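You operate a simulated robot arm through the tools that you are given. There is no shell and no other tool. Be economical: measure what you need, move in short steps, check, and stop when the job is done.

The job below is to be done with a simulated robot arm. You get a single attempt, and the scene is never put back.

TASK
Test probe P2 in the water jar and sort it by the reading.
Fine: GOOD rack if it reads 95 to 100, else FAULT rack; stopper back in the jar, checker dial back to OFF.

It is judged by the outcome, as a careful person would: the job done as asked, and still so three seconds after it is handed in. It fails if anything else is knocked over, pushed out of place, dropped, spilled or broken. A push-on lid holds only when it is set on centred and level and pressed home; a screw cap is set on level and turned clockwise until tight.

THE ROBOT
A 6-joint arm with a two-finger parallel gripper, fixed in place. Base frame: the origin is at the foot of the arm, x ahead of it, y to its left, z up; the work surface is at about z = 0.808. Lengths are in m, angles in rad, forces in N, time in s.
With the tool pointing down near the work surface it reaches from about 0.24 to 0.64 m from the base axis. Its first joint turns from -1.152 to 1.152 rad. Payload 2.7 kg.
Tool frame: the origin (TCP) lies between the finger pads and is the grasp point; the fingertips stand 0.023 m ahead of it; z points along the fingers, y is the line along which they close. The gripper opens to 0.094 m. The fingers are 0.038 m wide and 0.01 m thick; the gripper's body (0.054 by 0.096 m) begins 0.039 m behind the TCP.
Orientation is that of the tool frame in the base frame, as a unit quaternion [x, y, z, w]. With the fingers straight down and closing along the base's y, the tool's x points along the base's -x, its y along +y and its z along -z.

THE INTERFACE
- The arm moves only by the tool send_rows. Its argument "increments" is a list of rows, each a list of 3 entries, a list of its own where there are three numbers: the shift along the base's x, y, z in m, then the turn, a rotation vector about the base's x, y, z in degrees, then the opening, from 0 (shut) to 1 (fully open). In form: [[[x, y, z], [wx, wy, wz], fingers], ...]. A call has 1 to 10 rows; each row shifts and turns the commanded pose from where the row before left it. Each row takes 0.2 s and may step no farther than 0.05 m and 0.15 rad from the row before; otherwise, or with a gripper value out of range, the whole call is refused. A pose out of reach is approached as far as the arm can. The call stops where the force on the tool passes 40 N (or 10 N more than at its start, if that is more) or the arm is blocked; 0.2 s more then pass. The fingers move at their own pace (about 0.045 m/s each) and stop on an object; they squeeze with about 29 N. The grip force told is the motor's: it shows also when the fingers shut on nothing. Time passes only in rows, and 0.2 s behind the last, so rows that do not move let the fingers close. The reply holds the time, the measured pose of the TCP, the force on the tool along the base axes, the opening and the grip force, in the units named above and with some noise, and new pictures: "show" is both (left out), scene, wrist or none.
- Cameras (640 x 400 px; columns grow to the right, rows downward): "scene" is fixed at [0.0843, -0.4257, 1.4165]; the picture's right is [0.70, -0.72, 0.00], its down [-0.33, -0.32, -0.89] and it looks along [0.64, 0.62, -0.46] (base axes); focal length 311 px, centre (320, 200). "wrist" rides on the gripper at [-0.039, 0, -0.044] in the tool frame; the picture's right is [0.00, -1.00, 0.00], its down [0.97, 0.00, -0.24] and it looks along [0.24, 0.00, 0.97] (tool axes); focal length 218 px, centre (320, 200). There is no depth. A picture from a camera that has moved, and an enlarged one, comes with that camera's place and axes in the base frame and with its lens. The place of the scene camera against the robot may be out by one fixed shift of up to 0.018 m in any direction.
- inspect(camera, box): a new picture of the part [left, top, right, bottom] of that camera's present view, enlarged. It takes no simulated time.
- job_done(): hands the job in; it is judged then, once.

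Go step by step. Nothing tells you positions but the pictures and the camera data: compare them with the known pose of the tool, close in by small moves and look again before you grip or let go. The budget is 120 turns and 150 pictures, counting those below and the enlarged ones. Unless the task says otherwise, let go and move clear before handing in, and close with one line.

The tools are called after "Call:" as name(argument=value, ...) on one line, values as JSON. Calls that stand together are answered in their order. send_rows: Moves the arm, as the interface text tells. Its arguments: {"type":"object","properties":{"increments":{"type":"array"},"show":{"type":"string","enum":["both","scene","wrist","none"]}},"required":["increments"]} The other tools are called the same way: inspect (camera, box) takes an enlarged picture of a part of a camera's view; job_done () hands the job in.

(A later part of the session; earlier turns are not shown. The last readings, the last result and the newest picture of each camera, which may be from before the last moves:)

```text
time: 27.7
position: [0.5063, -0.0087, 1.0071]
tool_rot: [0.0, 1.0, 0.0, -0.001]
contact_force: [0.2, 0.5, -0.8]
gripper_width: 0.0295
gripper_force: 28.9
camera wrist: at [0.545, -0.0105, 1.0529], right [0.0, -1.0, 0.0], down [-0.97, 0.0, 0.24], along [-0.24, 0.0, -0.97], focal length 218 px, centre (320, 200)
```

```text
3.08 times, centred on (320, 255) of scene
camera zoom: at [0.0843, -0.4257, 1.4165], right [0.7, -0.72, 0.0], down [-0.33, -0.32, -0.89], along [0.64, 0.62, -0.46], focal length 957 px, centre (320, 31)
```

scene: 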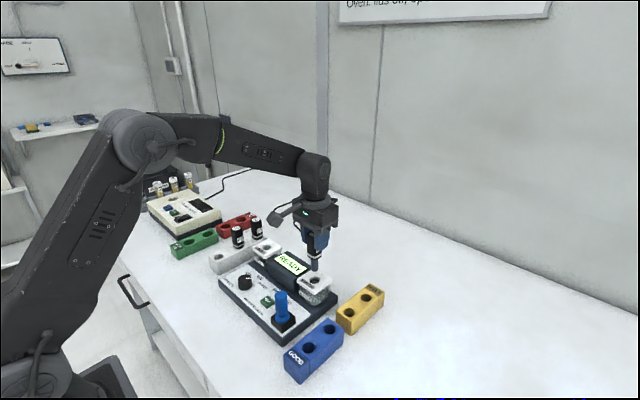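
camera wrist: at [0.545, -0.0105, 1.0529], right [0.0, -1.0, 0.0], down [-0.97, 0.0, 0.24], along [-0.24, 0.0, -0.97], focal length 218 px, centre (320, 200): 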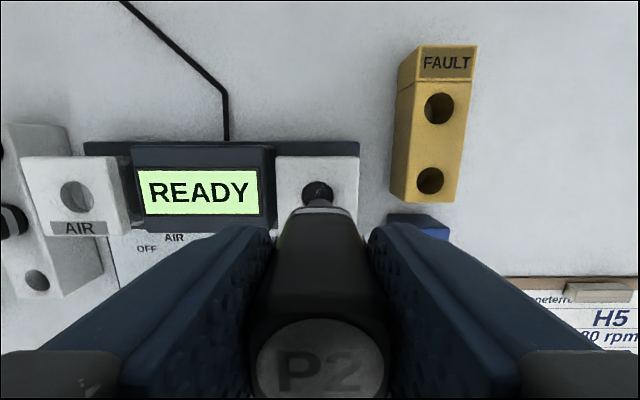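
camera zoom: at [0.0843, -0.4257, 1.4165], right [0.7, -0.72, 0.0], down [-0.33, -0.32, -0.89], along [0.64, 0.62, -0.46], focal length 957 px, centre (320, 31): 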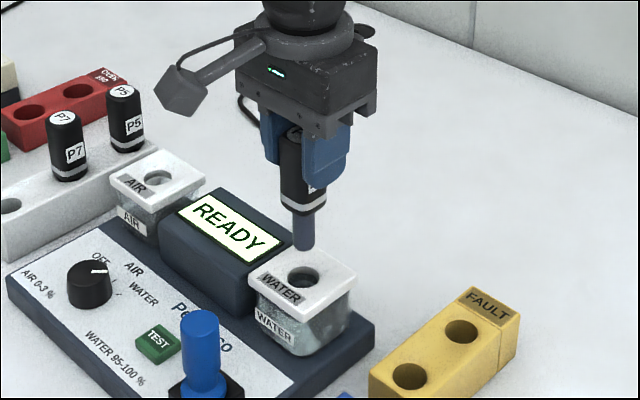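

The tip is about 2 mm to -y and 1.5 mm ahead of the hole centre. I correct and lower it into the jar.

Call:
send_rows(increments=[[[-0.0015, 0.0018, -0.01], [0, 0, 0], 0.0], [[0, 0, -0.015], [0, 0, 0], 0.0], [[0, 0, -0.015], [0, 0, 0], 0.0], [[0, 0, -0.015], [0, 0, 0], 0.0], [[0, 0, -0.015], [0, 0, 0], 0.0]])

Call:
inspect(camera="scene", box=[260, 190, 380, 320])

```text
time: 28.9
position: [0.5055, -0.0067, 0.9382]
tool_rot: [0.001, 1.0, -0.001, 0.0]
contact_force: [0.2, 0.5, -0.7]
gripper_width: 0.0294
gripper_force: 28.8
camera wrist: at [0.5437, -0.0084, 0.9834], right [0.0, -1.0, 0.0], down [-0.97, 0.0, 0.24], along [-0.24, 0.0, -0.97], focal length 218 px, centre (320, 200)
```

scene: 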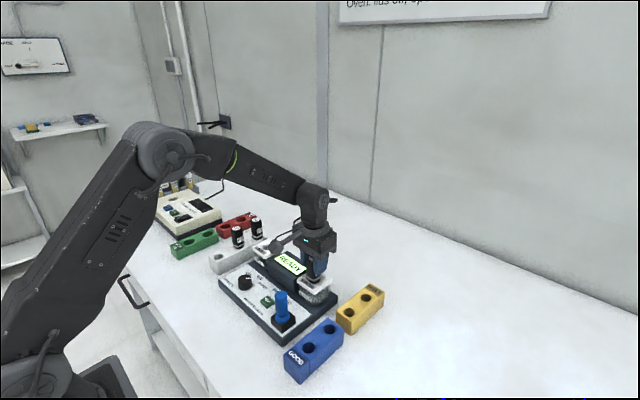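
wrist: 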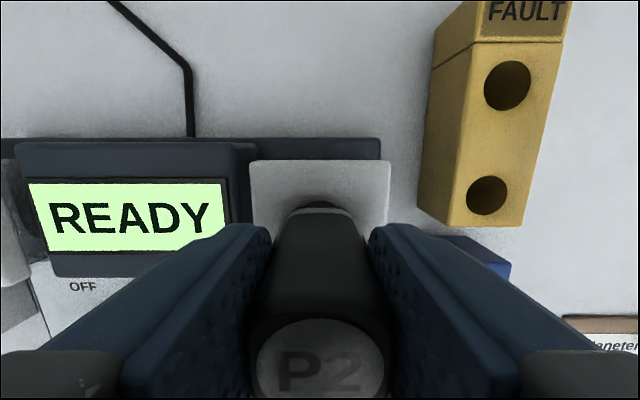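

```text
3.08 times, centred on (320, 255) of scene
camera zoom: at [0.0843, -0.4257, 1.4165], right [0.7, -0.72, 0.0], down [-0.33, -0.32, -0.89], along [0.64, 0.62, -0.46], focal length 957 px, centre (320, 31)
```

zoom: 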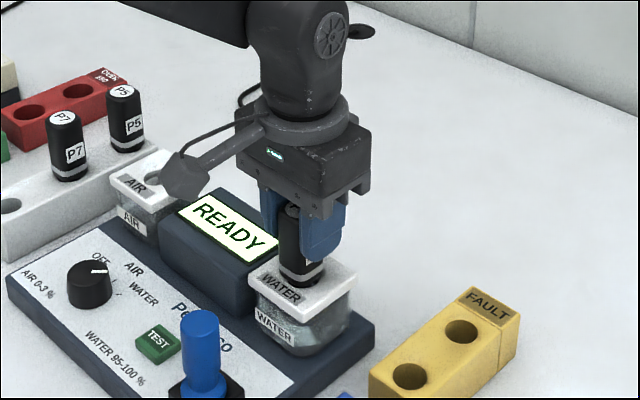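

Tip is inside the jar. I go down the last bit in small steps.

Call:
send_rows(increments=[[[0, 0, -0.006], [0, 0, 0], 0.0], [[0, 0, -0.004], [0, 0, 0], 0.0], [[0, 0, -0.003], [0, 0, 0], 0.0], [[0, 0, -0.002], [0, 0, 0], 0.0], [[0, 0, -0.002], [0, 0, 0], 0.0]], show="wrist")

Call:
inspect(camera="scene", box=[280, 230, 350, 320])

```text
time: 29.5
position: [0.5075, -0.007, 0.938]
tool_rot: [0.0, 1.0, 0.0, 0.004]
contact_force: [-0.2, 0.2, 3.5]
gripper_width: 0.0293
gripper_force: 28.7
stopped in row 3: the force on the tool passed its limit (the readings are from after the stop); the commanded pose is now the measured one
camera wrist: at [0.5448, -0.0082, 0.982], right [0.0, -1.0, 0.0], down [-0.97, 0.0, 0.23], along [-0.23, 0.0, -0.97], focal length 218 px, centre (320, 200)
```

wrist: 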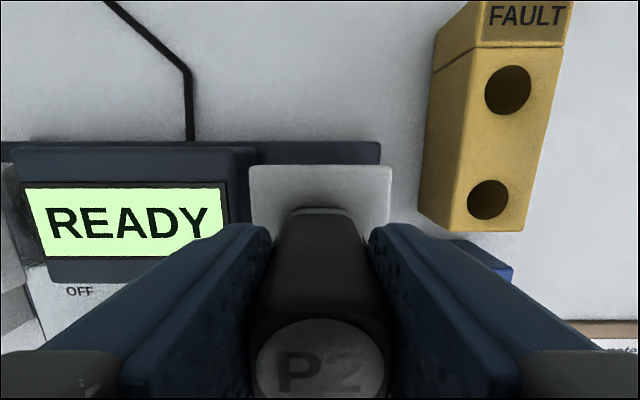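

```text
4.44 times, centred on (315, 275) of scene
camera zoom: at [0.0843, -0.4257, 1.4165], right [0.7, -0.72, 0.0], down [-0.33, -0.32, -0.89], along [0.64, 0.62, -0.46], focal length 1383 px, centre (342, -133)
```

zoom: 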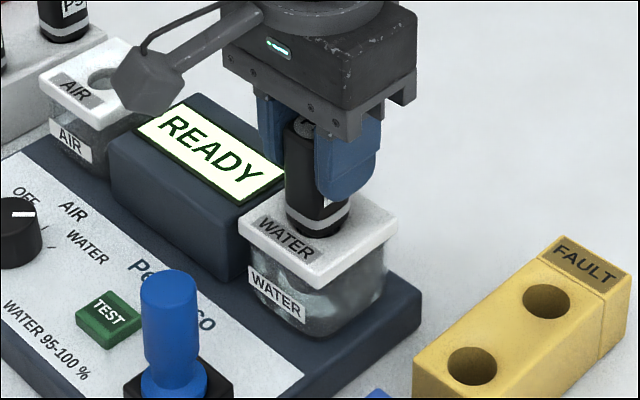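

The probe collar appears to rest on the lid. I release, rise and look.

Call:
send_rows(increments=[[[0, 0, 0], [0, 0.5, 0], 0.3], [[0, 0, 0], [0, 0, 0], 0.6], [[0, 0, 0], [0, 0, 0], 0.6], [[0, 0, 0.04], [0, 0, 0], 0.6], [[0, 0, 0.05], [0, 0, 0], 0.6]])

Call:
inspect(camera="scene", box=[280, 230, 350, 320])

```text
time: 30.7
position: [0.5063, -0.0075, 1.0284]
tool_rot: [0.0, 1.0, -0.001, -0.001]
contact_force: [0.2, 0.0, -0.1]
gripper_width: 0.0566
gripper_force: 0.0
camera wrist: at [0.5455, -0.0099, 1.0734], right [0.0, -1.0, 0.0], down [-0.97, 0.0, 0.24], along [-0.24, 0.0, -0.97], focal length 218 px, centre (320, 200)
```

scene: 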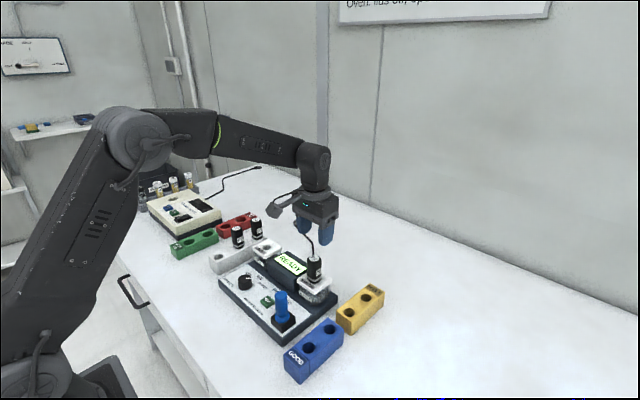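
wrist: 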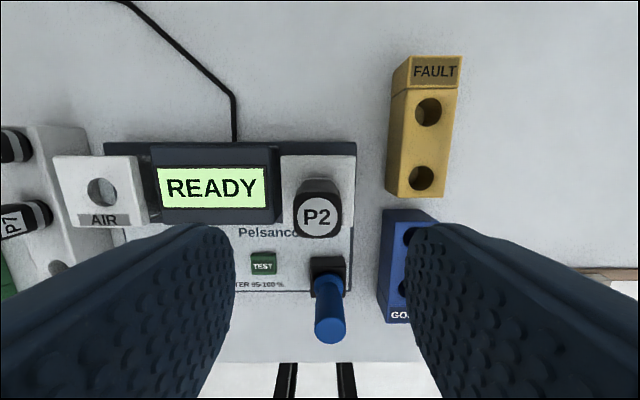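

```text
4.44 times, centred on (315, 275) of scene
camera zoom: at [0.0843, -0.4257, 1.4165], right [0.7, -0.72, 0.0], down [-0.33, -0.32, -0.89], along [0.64, 0.62, -0.46], focal length 1383 px, centre (342, -133)
```

zoom: 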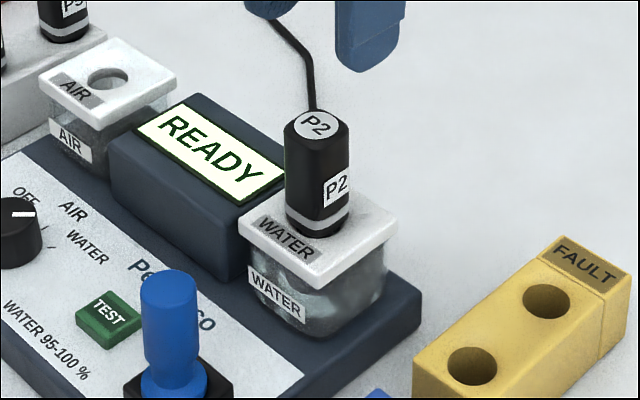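

P2 stands upright in the jar. TEST measures at about (0.405, 0.0585), top ~0.832; I move above it with shut fingers and check.

Call:
send_rows(increments=[[[-0.034, 0.022, 0], [0, 0, 0], 0.0], [[-0.034, 0.022, 0], [0, 0, 0], 0.0], [[-0.033, 0.022, 0], [0, 0, 0], 0.0], [[0, 0, -0.04], [0, 0, 0], 0.0], [[0, 0, -0.04], [0, 0, 0], 0.0], [[0, 0, -0.04], [0, 0, 0], 0.0]])

Call:
inspect(camera="scene", box=[240, 220, 350, 330])

```text
time: 32.1
position: [0.404, 0.059, 0.9072]
tool_rot: [-0.001, 1.0, -0.001, -0.001]
contact_force: [0.1, -0.3, -0.3]
gripper_width: 0.0
gripper_force: 29.6
camera wrist: at [0.4422, 0.0576, 0.9514], right [0.0, -1.0, 0.0], down [-0.97, 0.0, 0.24], along [-0.24, 0.0, -0.97], focal length 218 px, centre (320, 200)
```

scene: 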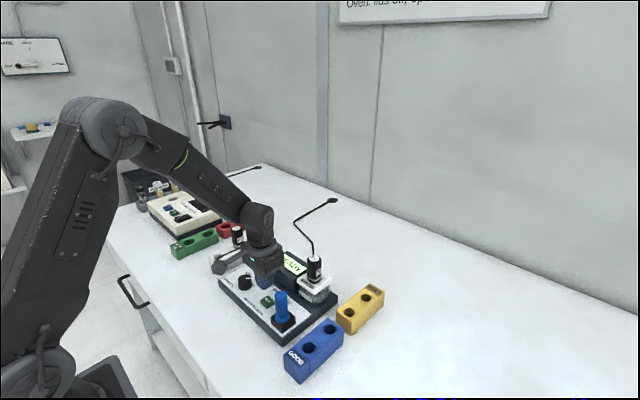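
wrist: 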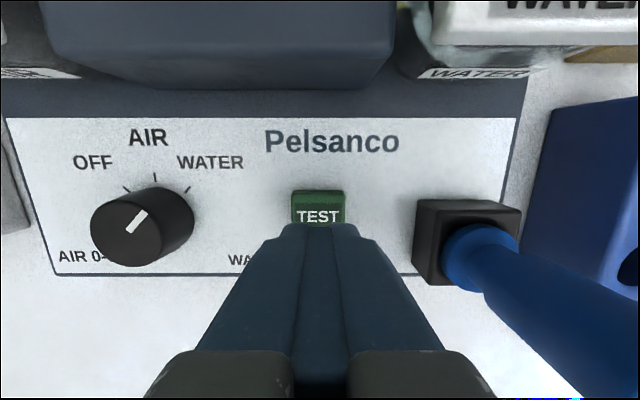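

```text
3.64 times, centred on (295, 275) of scene
camera zoom: at [0.0843, -0.4257, 1.4165], right [0.7, -0.72, 0.0], down [-0.33, -0.32, -0.89], along [0.64, 0.62, -0.46], focal length 1131 px, centre (411, -73)
```

zoom: 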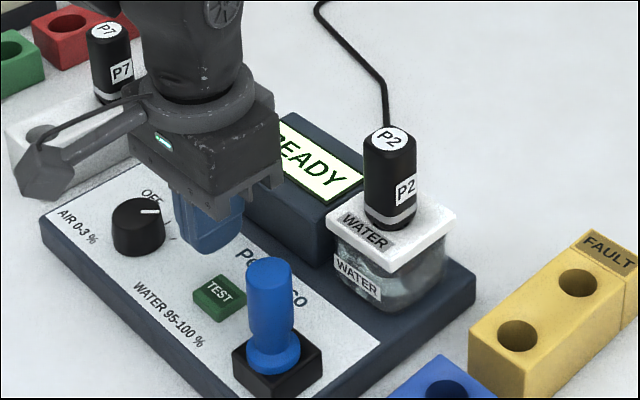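

Aligned. I lower onto TEST, small steps at the end.

Call:
send_rows(increments=[[[0.002, 0, -0.02], [0, 0, 0], 0.0], [[0, 0, -0.02], [0, 0, 0], 0.0], [[0, 0, -0.004], [0, 0, 0], 0.0], [[0, 0, -0.003], [0, 0, 0], 0.0], [[0, 0, -0.003], [0, 0, 0], 0.0], [[0, 0, -0.003], [0, 0, 0], 0.0]])

```text
time: 33.5
position: [0.406, 0.0599, 0.853]
tool_rot: [0.0, 1.0, -0.001, 0.0]
contact_force: [-3.3, 1.8, 10.0]
gripper_width: 0.0
gripper_force: 29.5
camera wrist: at [0.4453, 0.0584, 0.8985], right [0.0, -1.0, 0.0], down [-0.97, 0.0, 0.24], along [-0.24, 0.0, -0.97], focal length 218 px, centre (320, 200)
```

scene: 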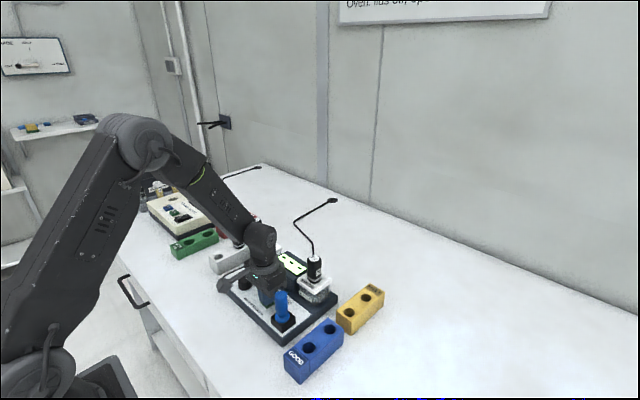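
wrist: 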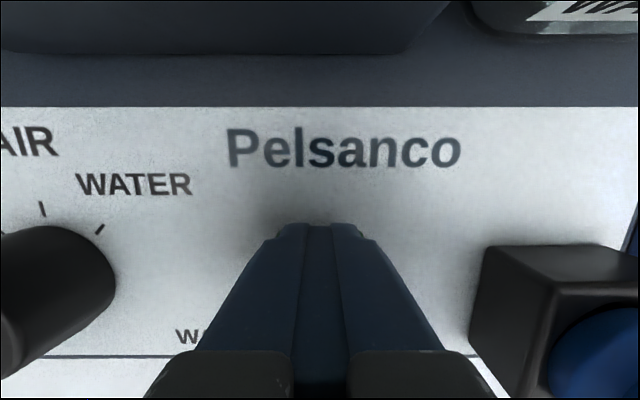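

The display seems to have changed under a 10 N press. I look at it from the scene camera.

Call:
inspect(camera="scene", box=[265, 240, 335, 290])

Call:
send_rows(increments=[[[0, 0, 0.02], [0, 0, 0], 0.0], [[0, 0, 0.04], [0, 0, 0], 0.0], [[0, 0, 0.05], [0, 0, 0], 0.0], [[0, -0.02, 0.05], [0, 0, 0], 0.0]])

```text
8.00 times, centred on (300, 265) of scene
camera zoom: at [0.0841, -0.4257, 1.4165], right [0.7, -0.72, 0.0], down [-0.33, -0.32, -0.89], along [0.64, 0.62, -0.46], focal length 2489 px, centre (480, -320)
```

zoom: 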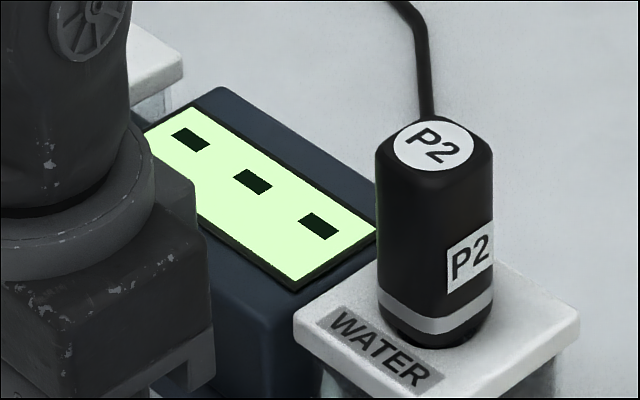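

```text
refused: row 4 steps farther than a row can; nothing moved
```

It shows "---" (measuring). I back off and wait for the reading.

Call:
send_rows(increments=[[[0, 0, 0.02], [0, 0, 0], 0.0], [[0, 0, 0.04], [0, 0, 0], 0.0], [[0, 0, 0.05], [0, 0, 0], 0.0], [[0, 0, 0.04], [0, 0, 0], 0.0], [[0, 0, 0], [0, 0, 0], 0.0], [[0, 0, 0], [0, 0, 0], 0.0], [[0, 0, 0], [0, 0, 0], 0.0]], show="wrist")

```text
time: 35.1
position: [0.4061, 0.0607, 1.0035]
tool_rot: [0.001, 1.0, 0.0, -0.001]
contact_force: [-0.8, -0.1, -0.9]
gripper_width: 0.0
gripper_force: 29.1
camera wrist: at [0.4446, 0.0586, 1.0475], right [0.0, -1.0, 0.0], down [-0.97, 0.0, 0.24], along [-0.24, 0.0, -0.97], focal length 218 px, centre (320, 200)
```

wrist: 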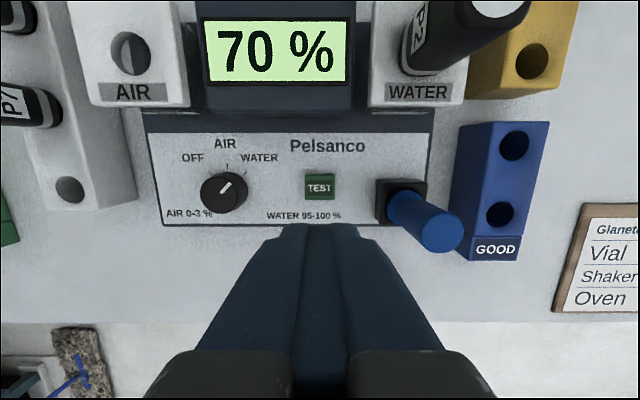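

It reads 70 %. It may still be settling, so I wait some seconds and look again.

Call:
send_rows(increments=[[[0, 0, 0], [0, 0, 0], 0.0], [[0, 0, 0], [0, 0, 0], 0.0], [[0, 0, 0], [0, 0, 0], 0.0], [[0, 0, 0], [0, 0, 0], 0.0], [[0, 0, 0], [0, 0, 0], 0.0], [[0, 0, 0], [0, 0, 0], 0.0], [[0, 0, 0], [0, 0, 0], 0.0], [[0, 0, 0], [0, 0, 0], 0.0], [[0, 0, 0], [0, 0, 0], 0.0], [[0, 0, 0], [0, 0, 0], 0.0]], show="wrist")

```text
time: 37.3
position: [0.4061, 0.0606, 1.0026]
tool_rot: [-0.001, 1.0, -0.001, -0.001]
contact_force: [-0.4, 0.1, 0.7]
gripper_width: 0.0
gripper_force: 28.8
camera wrist: at [0.4446, 0.0586, 1.0473], right [0.0, -1.0, 0.0], down [-0.97, 0.0, 0.24], along [-0.24, 0.0, -0.97], focal length 218 px, centre (320, 200)
```

wrist: 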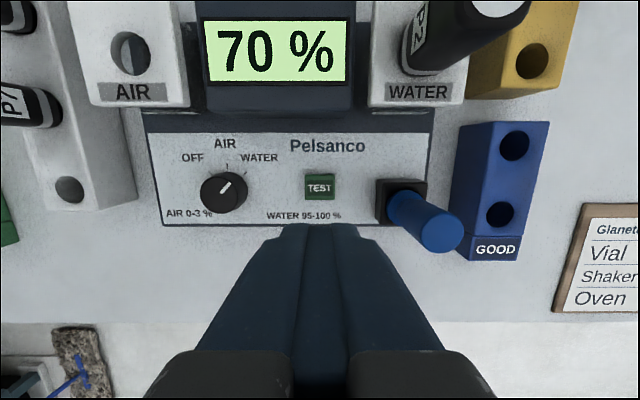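

Stable at 70 %. Before trusting it, I verify that the probe is fully seated, comparing with P7's seat in its rack.

Call:
inspect(camera="scene", box=[295, 250, 335, 310])

Call:
inspect(camera="scene", box=[225, 210, 275, 260])

```text
6.67 times, centred on (315, 280) of scene
camera zoom: at [0.0843, -0.4257, 1.4165], right [0.7, -0.72, 0.0], down [-0.33, -0.32, -0.89], along [0.64, 0.62, -0.46], focal length 2074 px, centre (353, -333)
```

zoom: 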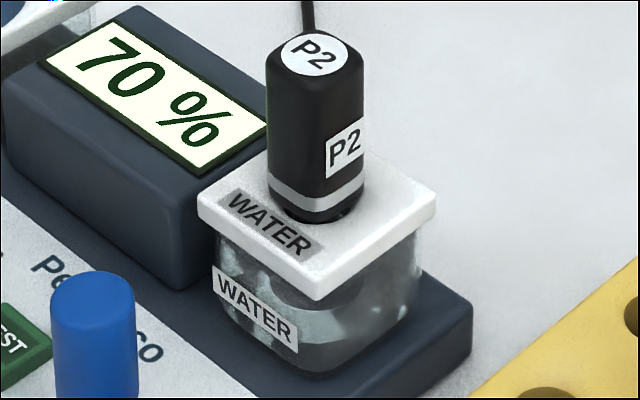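

```text
8.00 times, centred on (250, 235) of scene
camera zoom: at [0.0843, -0.4257, 1.4165], right [0.7, -0.72, 0.0], down [-0.33, -0.32, -0.89], along [0.64, 0.62, -0.46], focal length 2489 px, centre (880, -80)
```

zoom: 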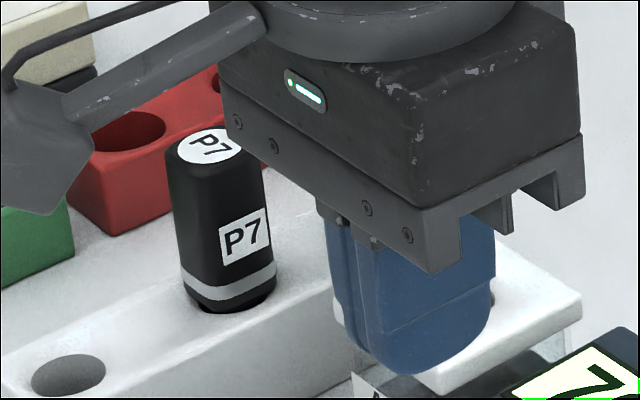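

Seating looks identical, so the 70 % reading is valid: P2 goes to the FAULT rack (near hole ≈ (0.513, -0.118), top 0.843). I return above P2.

Call:
send_rows(increments=[[[0, 0, 0.03], [0, 0, 0], 0.65], [[0.033, -0.022, 0], [0, 0, 0], 0.65], [[0.033, -0.022, 0], [0, 0, 0], 0.65], [[0.033, -0.0225, 0], [0, 0, 0], 0.65]], show="wrist")

```text
time: 38.3
position: [0.5046, -0.0085, 1.0354]
tool_rot: [0.0, 1.0, -0.001, -0.001]
contact_force: [-0.5, 0.2, 0.5]
gripper_width: 0.061
gripper_force: 0.1
camera wrist: at [0.543, -0.0104, 1.0793], right [0.0, -1.0, 0.0], down [-0.97, 0.0, 0.24], along [-0.24, 0.0, -0.97], focal length 218 px, centre (320, 200)
```

wrist: 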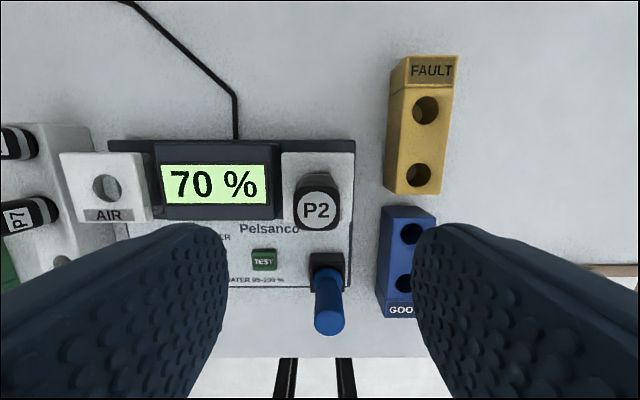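

Call:
send_rows(increments=[[[0.0005, 0.0005, -0.04], [0, 0, 0], 0.65], [[0, 0, -0.04], [0, 0, 0], 0.65], [[0, 0, -0.022], [0, 0, 0], 0.65], [[0, 0, 0], [0, 0, 0], 0.0], [[0, 0, 0], [0, 0, 0], 0.0], [[0, 0, 0], [0, 0, 0], 0.0], [[0, 0, 0.015], [0, 0, 0], 0.0], [[0, 0, 0.025], [0, 0, 0], 0.0], [[0, 0, 0.04], [0, 0, 0], 0.0], [[0, 0, 0.04], [0, 0, 0], 0.0]])

Call:
inspect(camera="scene", box=[260, 180, 390, 330])

```text
time: 40.5
position: [0.5058, -0.0086, 1.0543]
tool_rot: [0.0, 1.0, -0.002, 0.0]
contact_force: [0.1, -1.0, -0.5]
gripper_width: 0.0298
gripper_force: 29.0
camera wrist: at [0.5441, -0.0091, 1.0978], right [0.0, -1.0, 0.0], down [-0.97, 0.0, 0.24], along [-0.24, 0.0, -0.97], focal length 218 px, centre (320, 200)
```

scene: 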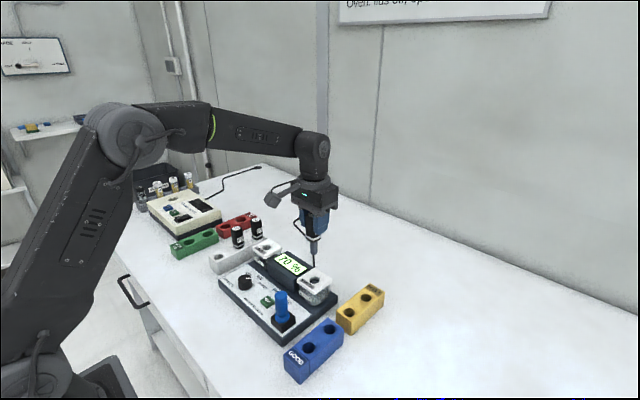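
wrist: 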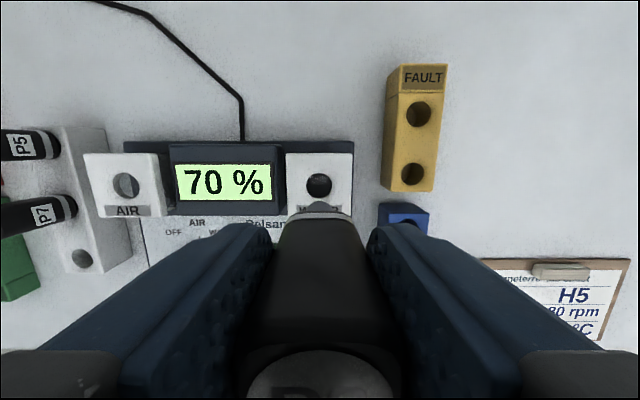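

```text
2.67 times, centred on (325, 255) of scene
camera zoom: at [0.0843, -0.4257, 1.4165], right [0.7, -0.72, 0.0], down [-0.33, -0.32, -0.89], along [0.64, 0.62, -0.46], focal length 830 px, centre (307, 53)
```

zoom: 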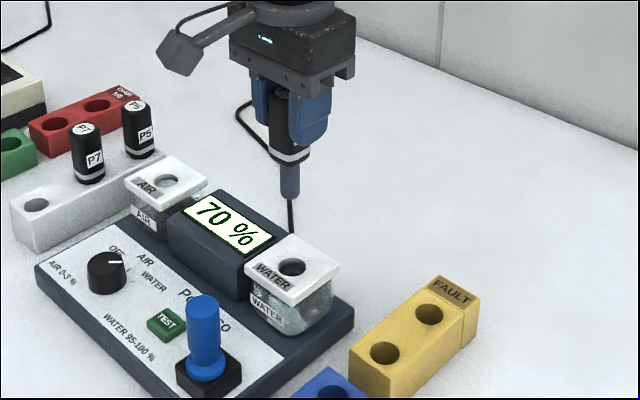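

P2 is lifted cleanly. I carry it over the near FAULT hole at (0.513, -0.1185).

Call:
send_rows(increments=[[[0.002, -0.037, 0], [0, 0, 0], 0.0], [[0.003, -0.037, 0], [0, 0, 0], 0.0], [[0.002, -0.036, 0], [0, 0, 0], 0.0], [[0, 0, -0.04], [0, 0, 0], 0.0], [[0, 0, -0.03], [0, 0, 0], 0.0]])

Call:
inspect(camera="wrist", box=[250, 130, 390, 250])

Call:
inspect(camera="scene", box=[290, 210, 410, 350])

```text
time: 41.7
position: [0.5126, -0.1176, 0.9811]
tool_rot: [0.0, 1.0, -0.001, 0.0]
contact_force: [0.4, -0.6, -1.1]
gripper_width: 0.0296
gripper_force: 29.0
camera wrist: at [0.5506, -0.1194, 1.0257], right [0.0, -1.0, 0.0], down [-0.97, 0.0, 0.24], along [-0.24, 0.0, -0.97], focal length 218 px, centre (320, 200)
```

scene: 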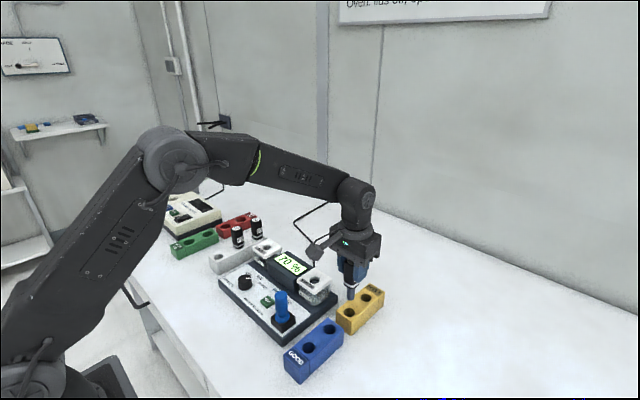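
wrist: 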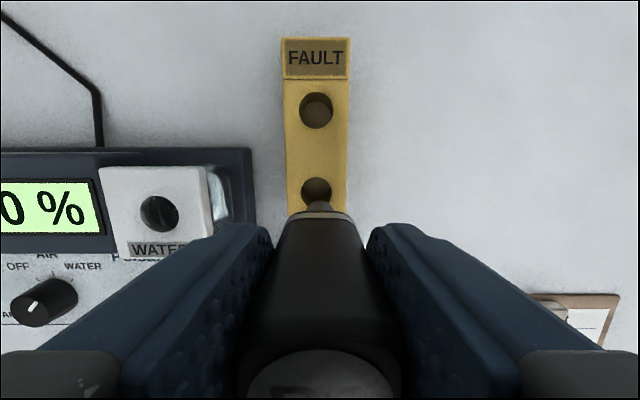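

```text
3.33 times, centred on (320, 190) of wrist
camera zoom: at [0.5506, -0.1194, 1.0257], right [0.0, -1.0, 0.0], down [-0.97, 0.0, 0.24], along [-0.24, 0.0, -0.97], focal length 728 px, centre (320, 233)
```

zoom: 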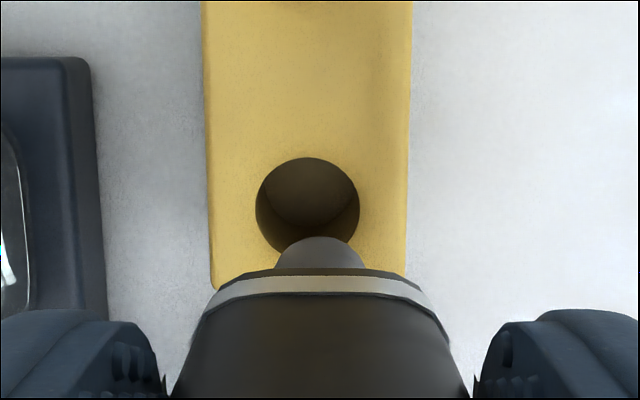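

```text
2.86 times, centred on (350, 280) of scene
camera zoom: at [0.0843, -0.4257, 1.4165], right [0.7, -0.72, 0.0], down [-0.33, -0.32, -0.89], along [0.64, 0.62, -0.46], focal length 889 px, centre (234, -29)
```

zoom: 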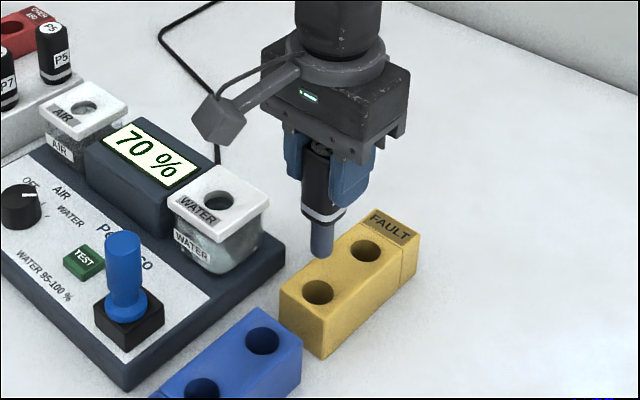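

The hole centre is ~3 mm to +y of the tip. I correct and lower.

Call:
send_rows(increments=[[[-0.0005, 0.003, -0.01], [0, 0, 0], 0.0], [[0, 0, -0.015], [0, 0, 0], 0.0], [[0, 0, -0.015], [0, 0, 0], 0.0], [[0, 0, -0.015], [0, 0, 0], 0.0]])

Call:
inspect(camera="scene", box=[290, 210, 410, 350])

```text
time: 42.7
position: [0.5109, -0.1146, 0.9258]
tool_rot: [0.0, 1.0, -0.001, -0.001]
contact_force: [0.8, -0.6, -0.8]
gripper_width: 0.0297
gripper_force: 29.1
camera wrist: at [0.5504, -0.116, 0.9704], right [0.0, -1.0, 0.0], down [-0.97, 0.0, 0.24], along [-0.24, 0.0, -0.97], focal length 218 px, centre (320, 200)
```

scene: 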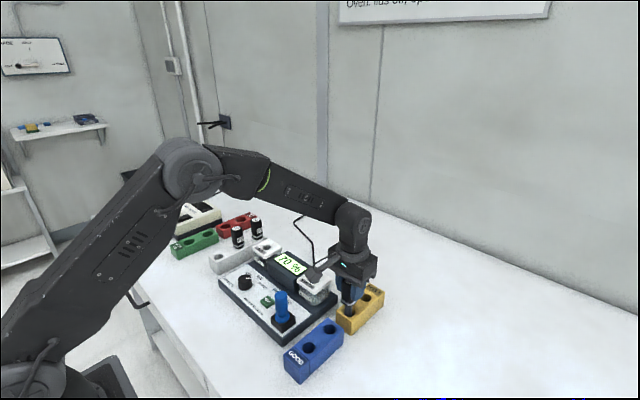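
wrist: 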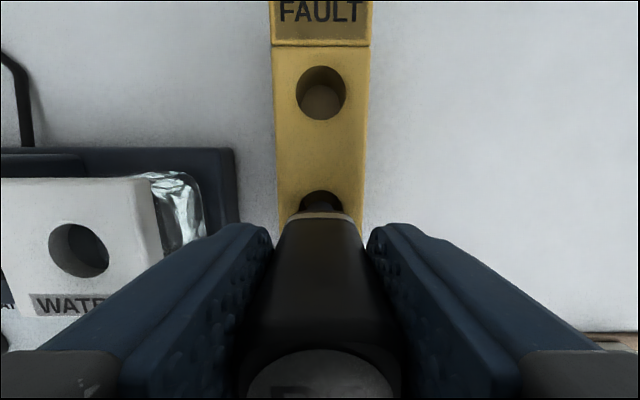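

```text
2.86 times, centred on (350, 280) of scene
camera zoom: at [0.0843, -0.4257, 1.4165], right [0.7, -0.72, 0.0], down [-0.33, -0.32, -0.89], along [0.64, 0.62, -0.46], focal length 889 px, centre (234, -29)
```

zoom: 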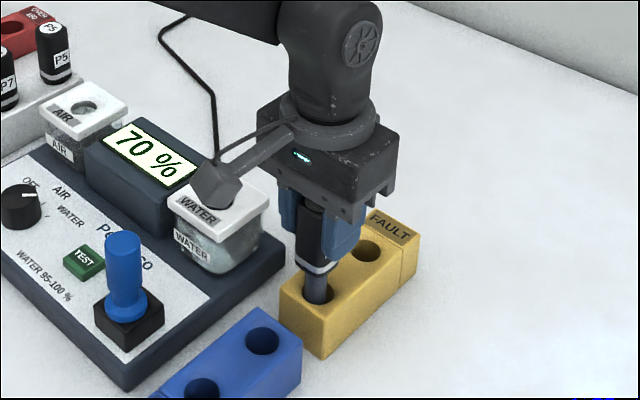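

The wrist bracket is well above the jar (about 9 cm above the TCP, on the base side), so it is clear. I lower the probe until contact.

Call:
send_rows(increments=[[[0, 0, -0.006], [0, 0, 0], 0.0], [[0, 0, -0.005], [0, 0, 0], 0.0], [[0, 0, -0.004], [0, 0, 0], 0.0]], show="none")

Call:
inspect(camera="scene", box=[320, 260, 390, 350])

```text
time: 43.5
position: [0.5139, -0.1135, 0.9117]
tool_rot: [0.001, 1.0, -0.001, -0.001]
contact_force: [0.5, -0.5, -0.4]
gripper_width: 0.0294
gripper_force: 28.9
```

```text
4.44 times, centred on (355, 305) of scene
camera zoom: at [0.0843, -0.4257, 1.4165], right [0.7, -0.72, 0.0], down [-0.33, -0.32, -0.89], along [0.64, 0.62, -0.46], focal length 1383 px, centre (164, -267)
```

zoom: 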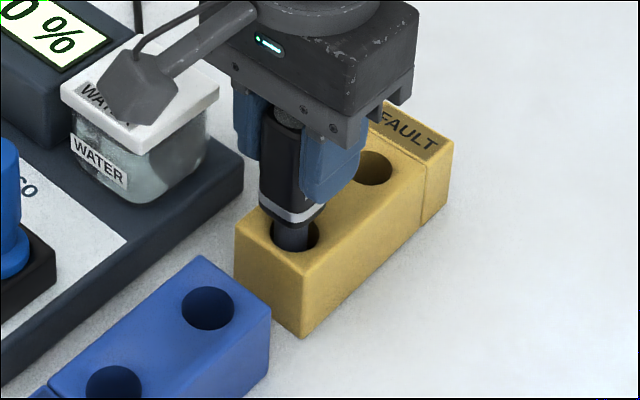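

Call:
send_rows(increments=[[[0, 0, -0.004], [0, 0, 0], 0.0], [[0, 0, -0.004], [0, 0, 0], 0.0], [[0, 0, -0.003], [0, 0, 0], 0.0], [[0, 0, -0.003], [0, 0, 0], 0.0], [[0, 0, -0.002], [0, 0, 0], 0.0], [[0, 0, -0.002], [0, 0, 0], 0.0]], show="none")

Call:
inspect(camera="scene", box=[320, 260, 390, 350])

```text
time: 44.9
position: [0.513, -0.1142, 0.8953]
tool_rot: [-0.001, 1.0, -0.001, 0.001]
contact_force: [-4.5, 0.9, 15.6]
gripper_width: 0.0295
gripper_force: 29.3
```

```text
4.44 times, centred on (355, 305) of scene
camera zoom: at [0.0839, -0.4256, 1.4165], right [0.7, -0.72, 0.0], down [-0.33, -0.32, -0.89], along [0.64, 0.62, -0.46], focal length 1383 px, centre (164, -267)
```

zoom: 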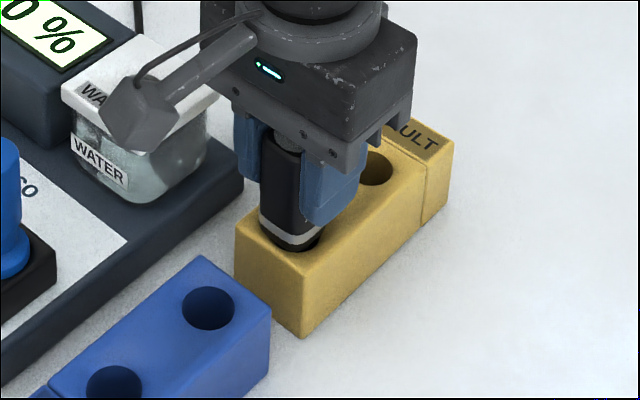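

P2 is seated in FAULT (15 N contact). I release and rise.

Call:
send_rows(increments=[[[0, 0, 0.001], [0, 0, 0], 0.3], [[0, 0, 0], [0, 0, 0], 0.6], [[0, 0, 0], [0, 0, 0], 0.6], [[0, 0, 0.04], [0, 0, 0], 0.6], [[0, 0, 0.05], [0, 0, 0], 0.6], [[0, 0, 0.04], [0, 0, 0], 0.6]])

Call:
inspect(camera="scene", box=[290, 240, 400, 360])

```text
time: 46.3
position: [0.5141, -0.112, 1.026]
tool_rot: [0.0, 1.0, -0.001, -0.002]
contact_force: [-0.3, -0.1, -0.1]
gripper_width: 0.0563
gripper_force: 0.0
camera wrist: at [0.5531, -0.1139, 1.071], right [0.0, -1.0, 0.0], down [-0.97, 0.0, 0.24], along [-0.24, 0.0, -0.97], focal length 218 px, centre (320, 200)
```

scene: 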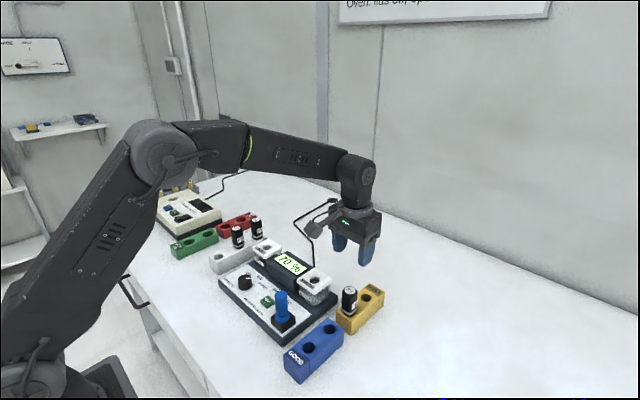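
wrist: 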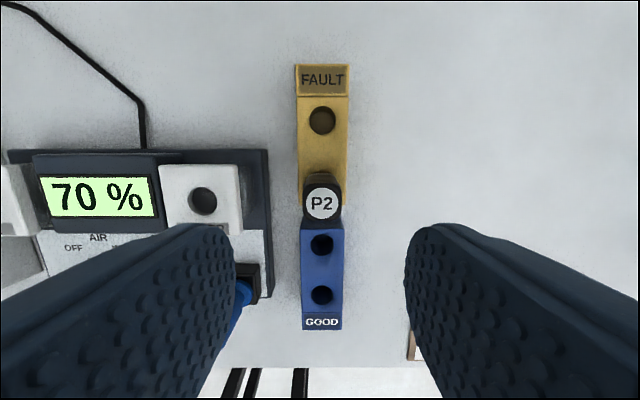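

```text
3.33 times, centred on (345, 300) of scene
camera zoom: at [0.0843, -0.4257, 1.4165], right [0.7, -0.72, 0.0], down [-0.33, -0.32, -0.89], along [0.64, 0.62, -0.46], focal length 1037 px, centre (237, -133)
```

zoom: 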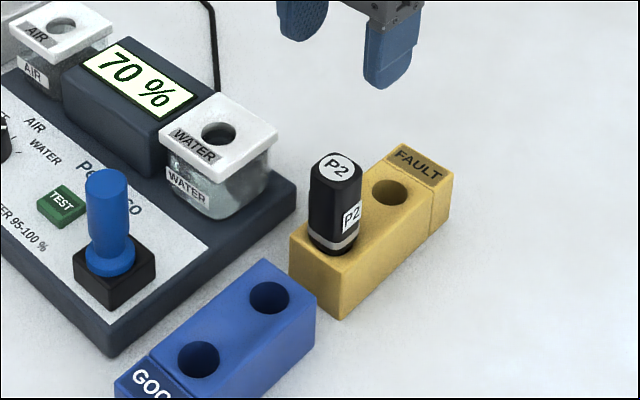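

P2 stands in FAULT. Now the stopper: back above the socket at (0.391, -0.019).

Call:
send_rows(increments=[[[-0.031, 0.0235, 0], [0, 0, 0], 0.6], [[-0.031, 0.0235, 0], [0, 0, 0], 0.6], [[-0.031, 0.0235, 0], [0, 0, 0], 0.6], [[-0.03, 0.0225, 0], [0, 0, 0], 0.6]], show="wrist")

```text
time: 47.3
position: [0.3929, -0.0176, 1.0265]
tool_rot: [0.0, 1.0, -0.001, -0.001]
contact_force: [-0.4, 0.5, -0.4]
gripper_width: 0.0564
gripper_force: 0.0
camera wrist: at [0.4305, -0.02, 1.0692], right [0.0, -1.0, 0.0], down [-0.97, 0.0, 0.24], along [-0.24, 0.0, -0.97], focal length 218 px, centre (320, 200)
```

wrist: 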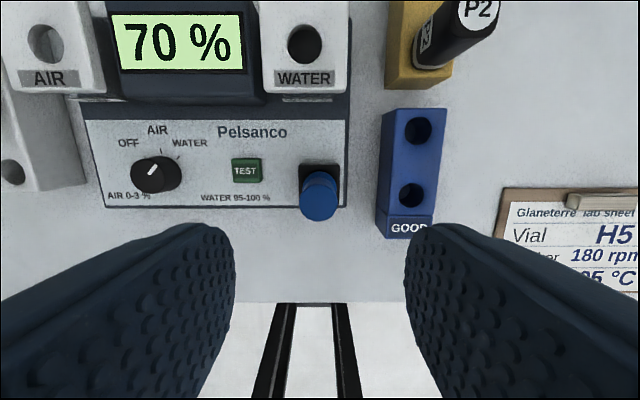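

Call:
send_rows(increments=[[[-0.001, -0.001, -0.045], [0, 0, 0], 0.6], [[0, 0, -0.045], [0, 0, 0], 0.6], [[0, 0, -0.045], [0, 0, 0], 0.6], [[0, 0, 0], [0, 0, 0], 0.0], [[0, 0, 0], [0, 0, 0], 0.0], [[0, 0, 0], [0, 0, 0], 0.0]], show="wrist")

```text
time: 48.7
position: [0.3912, -0.0212, 0.8873]
tool_rot: [0.0, 1.0, -0.001, -0.001]
contact_force: [0.1, 6.2, -1.2]
gripper_width: 0.0268
gripper_force: 29.3
camera wrist: at [0.4285, -0.0233, 0.9325], right [0.0, -1.0, 0.0], down [-0.97, 0.0, 0.24], along [-0.24, 0.0, -0.97], focal length 218 px, centre (320, 200)
```

wrist: 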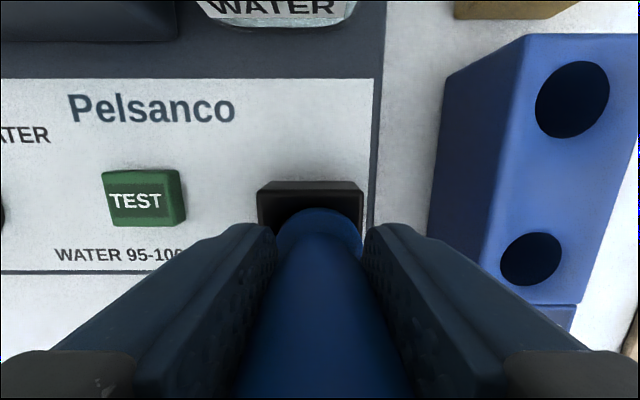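

Stopper gripped. I lift it straight up and carry it above the water jar.

Call:
send_rows(increments=[[[0, 0, 0.01], [0, 0, 0], 0.0], [[0, 0, 0.02], [0, 0, 0], 0.0], [[0, 0, 0.04], [0, 0, 0], 0.0], [[0, 0, 0.045], [0, 0, 0], 0.0], [[0, 0, 0.025], [0, 0, 0], 0.0], [[0.038, 0.004, 0], [0, 0, 0], 0.0], [[0.038, 0.004, 0], [0, 0, 0], 0.0], [[0.037, 0.004, 0], [0, 0, 0], 0.0], [[0, 0, -0.03], [0, 0, 0], 0.0], [[0, 0, -0.02], [0, 0, 0], 0.0]])

Call:
inspect(camera="wrist", box=[250, 130, 390, 250])

Call:
inspect(camera="scene", box=[260, 200, 370, 320])

```text
time: 50.9
position: [0.5039, -0.011, 0.9789]
tool_rot: [0.0, 1.0, 0.0, 0.0]
contact_force: [-1.1, -1.2, -0.7]
gripper_width: 0.0267
gripper_force: 29.0
camera wrist: at [0.542, -0.0116, 1.0241], right [0.0, -1.0, 0.0], down [-0.97, 0.0, 0.24], along [-0.24, 0.0, -0.97], focal length 218 px, centre (320, 200)
```

scene: 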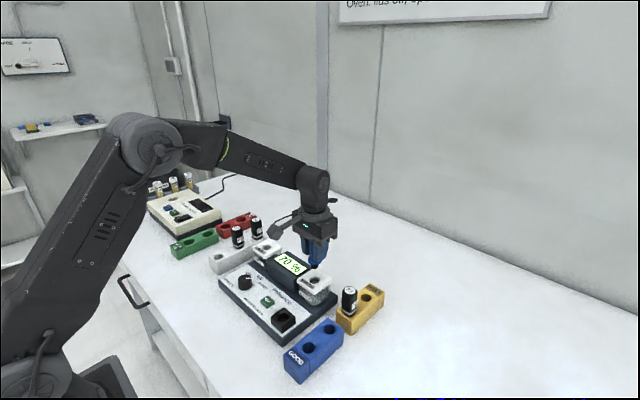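
wrist: 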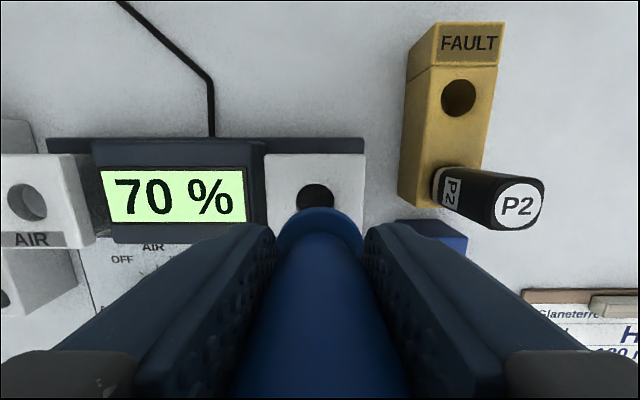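

```text
3.33 times, centred on (320, 190) of wrist
camera zoom: at [0.542, -0.0116, 1.0241], right [0.0, -1.0, 0.0], down [-0.97, 0.0, 0.24], along [-0.24, 0.0, -0.97], focal length 728 px, centre (320, 233)
```

zoom: 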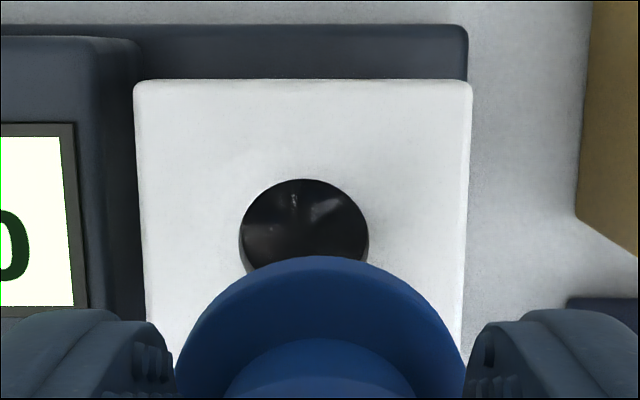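

```text
3.33 times, centred on (315, 260) of scene
camera zoom: at [0.0843, -0.4257, 1.4165], right [0.7, -0.72, 0.0], down [-0.33, -0.32, -0.89], along [0.64, 0.62, -0.46], focal length 1037 px, centre (337, 0)
```

zoom: 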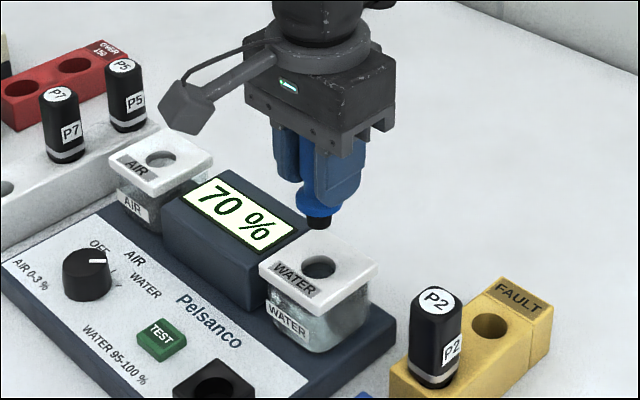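

The hole centre is ~3.4 mm to +y. I correct and lower.

Call:
send_rows(increments=[[[0.001, 0.0033, -0.01], [0, 0, 0], 0.0], [[0, 0, -0.014], [0, 0, 0], 0.0], [[0, 0, -0.01], [0, 0, 0], 0.0]])

Call:
inspect(camera="scene", box=[280, 240, 350, 320])

Call:
inspect(camera="wrist", box=[250, 130, 390, 250])

```text
time: 51.7
position: [0.5037, -0.0068, 0.9452]
tool_rot: [-0.001, 1.0, 0.0, -0.001]
contact_force: [0.1, 0.4, -0.5]
gripper_width: 0.0268
gripper_force: 28.8
camera wrist: at [0.5425, -0.0078, 0.9894], right [0.0, -1.0, 0.0], down [-0.97, 0.0, 0.24], along [-0.24, 0.0, -0.97], focal length 218 px, centre (320, 200)
```

scene: 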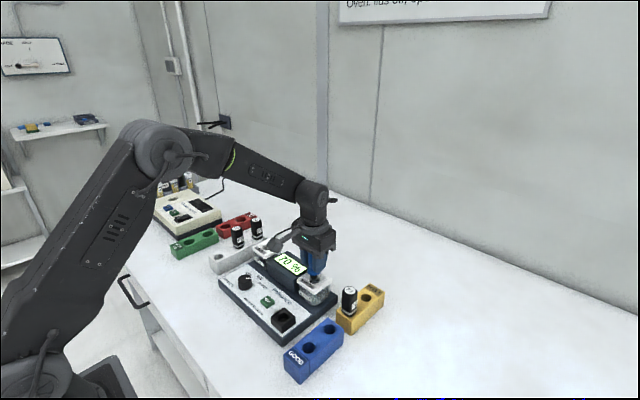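
wrist: 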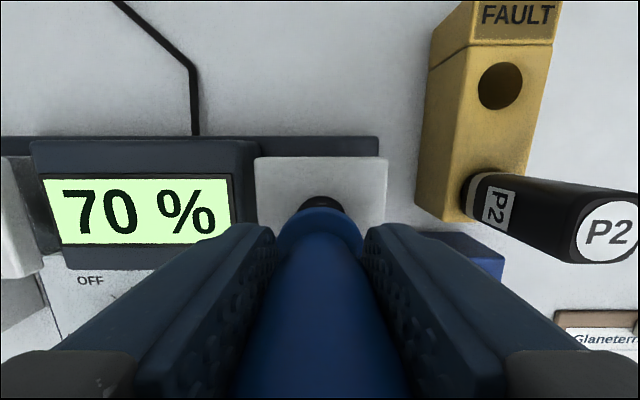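

```text
5.00 times, centred on (315, 280) of scene
camera zoom: at [0.0843, -0.4257, 1.4165], right [0.7, -0.72, 0.0], down [-0.33, -0.32, -0.89], along [0.64, 0.62, -0.46], focal length 1556 px, centre (345, -200)
```

zoom: 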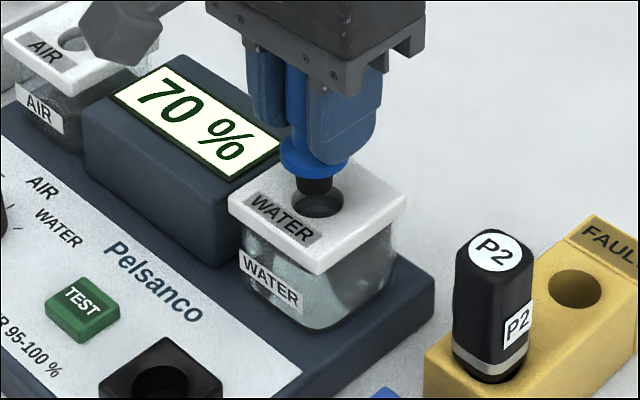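

```text
3.33 times, centred on (320, 190) of wrist
camera zoom: at [0.5425, -0.0078, 0.9894], right [0.0, -1.0, 0.0], down [-0.97, 0.0, 0.24], along [-0.24, 0.0, -0.97], focal length 728 px, centre (320, 233)
```

zoom: 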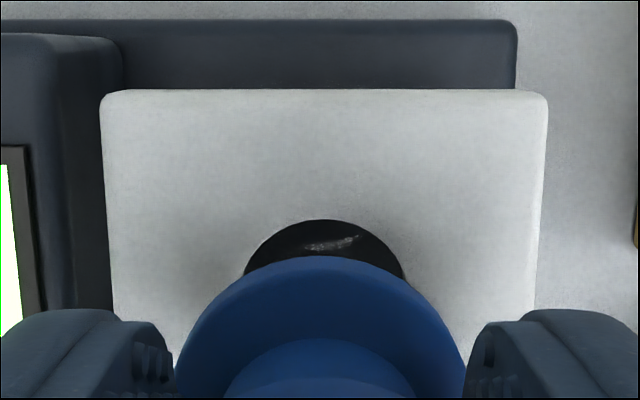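

Well aligned. I lower until it seats (expected near z 0.925).

Call:
send_rows(increments=[[[0.0005, -0.0005, -0.007], [0, 0, 0], 0.0], [[0, 0, -0.006], [0, 0, 0], 0.0], [[0, 0, -0.004], [0, 0, 0], 0.0], [[0, 0, -0.002], [0, 0, 0], 0.0], [[0, 0, -0.002], [0, 0, 0], 0.0], [[0, 0, -0.002], [0, 0, 0], 0.0], [[0, 0, -0.002], [0, 0, 0], 0.0]])

Call:
inspect(camera="scene", box=[280, 240, 350, 320])

```text
time: 53.3
position: [0.5036, -0.0064, 0.9207]
tool_rot: [0.0, 1.0, 0.0, -0.001]
contact_force: [0.1, -0.9, 1.0]
gripper_width: 0.0266
gripper_force: 29.4
camera wrist: at [0.5427, -0.0083, 0.9646], right [0.0, -1.0, 0.0], down [-0.97, 0.0, 0.24], along [-0.24, 0.0, -0.97], focal length 218 px, centre (320, 200)
```

scene: 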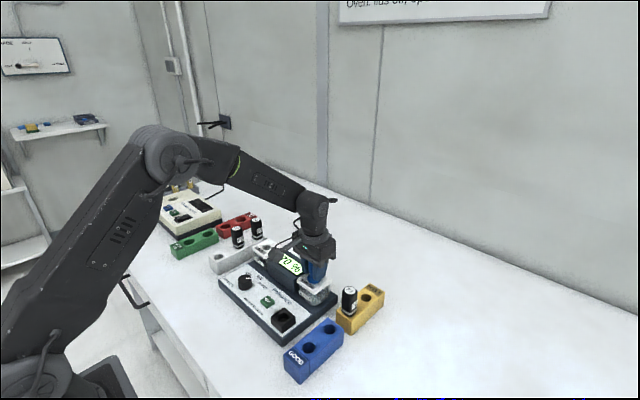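
wrist: 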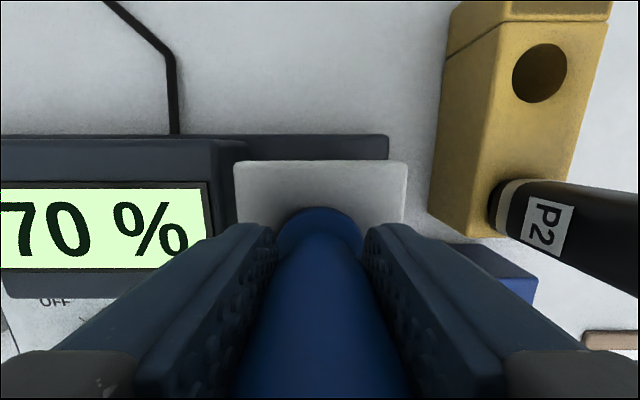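

```text
5.00 times, centred on (315, 280) of scene
camera zoom: at [0.0843, -0.4257, 1.4165], right [0.7, -0.72, 0.0], down [-0.33, -0.32, -0.89], along [0.64, 0.62, -0.46], focal length 1556 px, centre (345, -200)
```

zoom: 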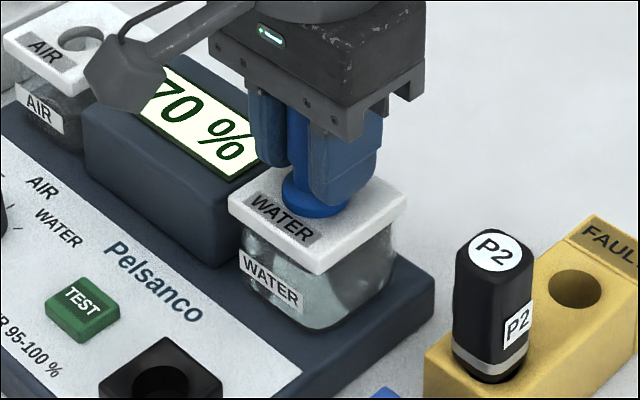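

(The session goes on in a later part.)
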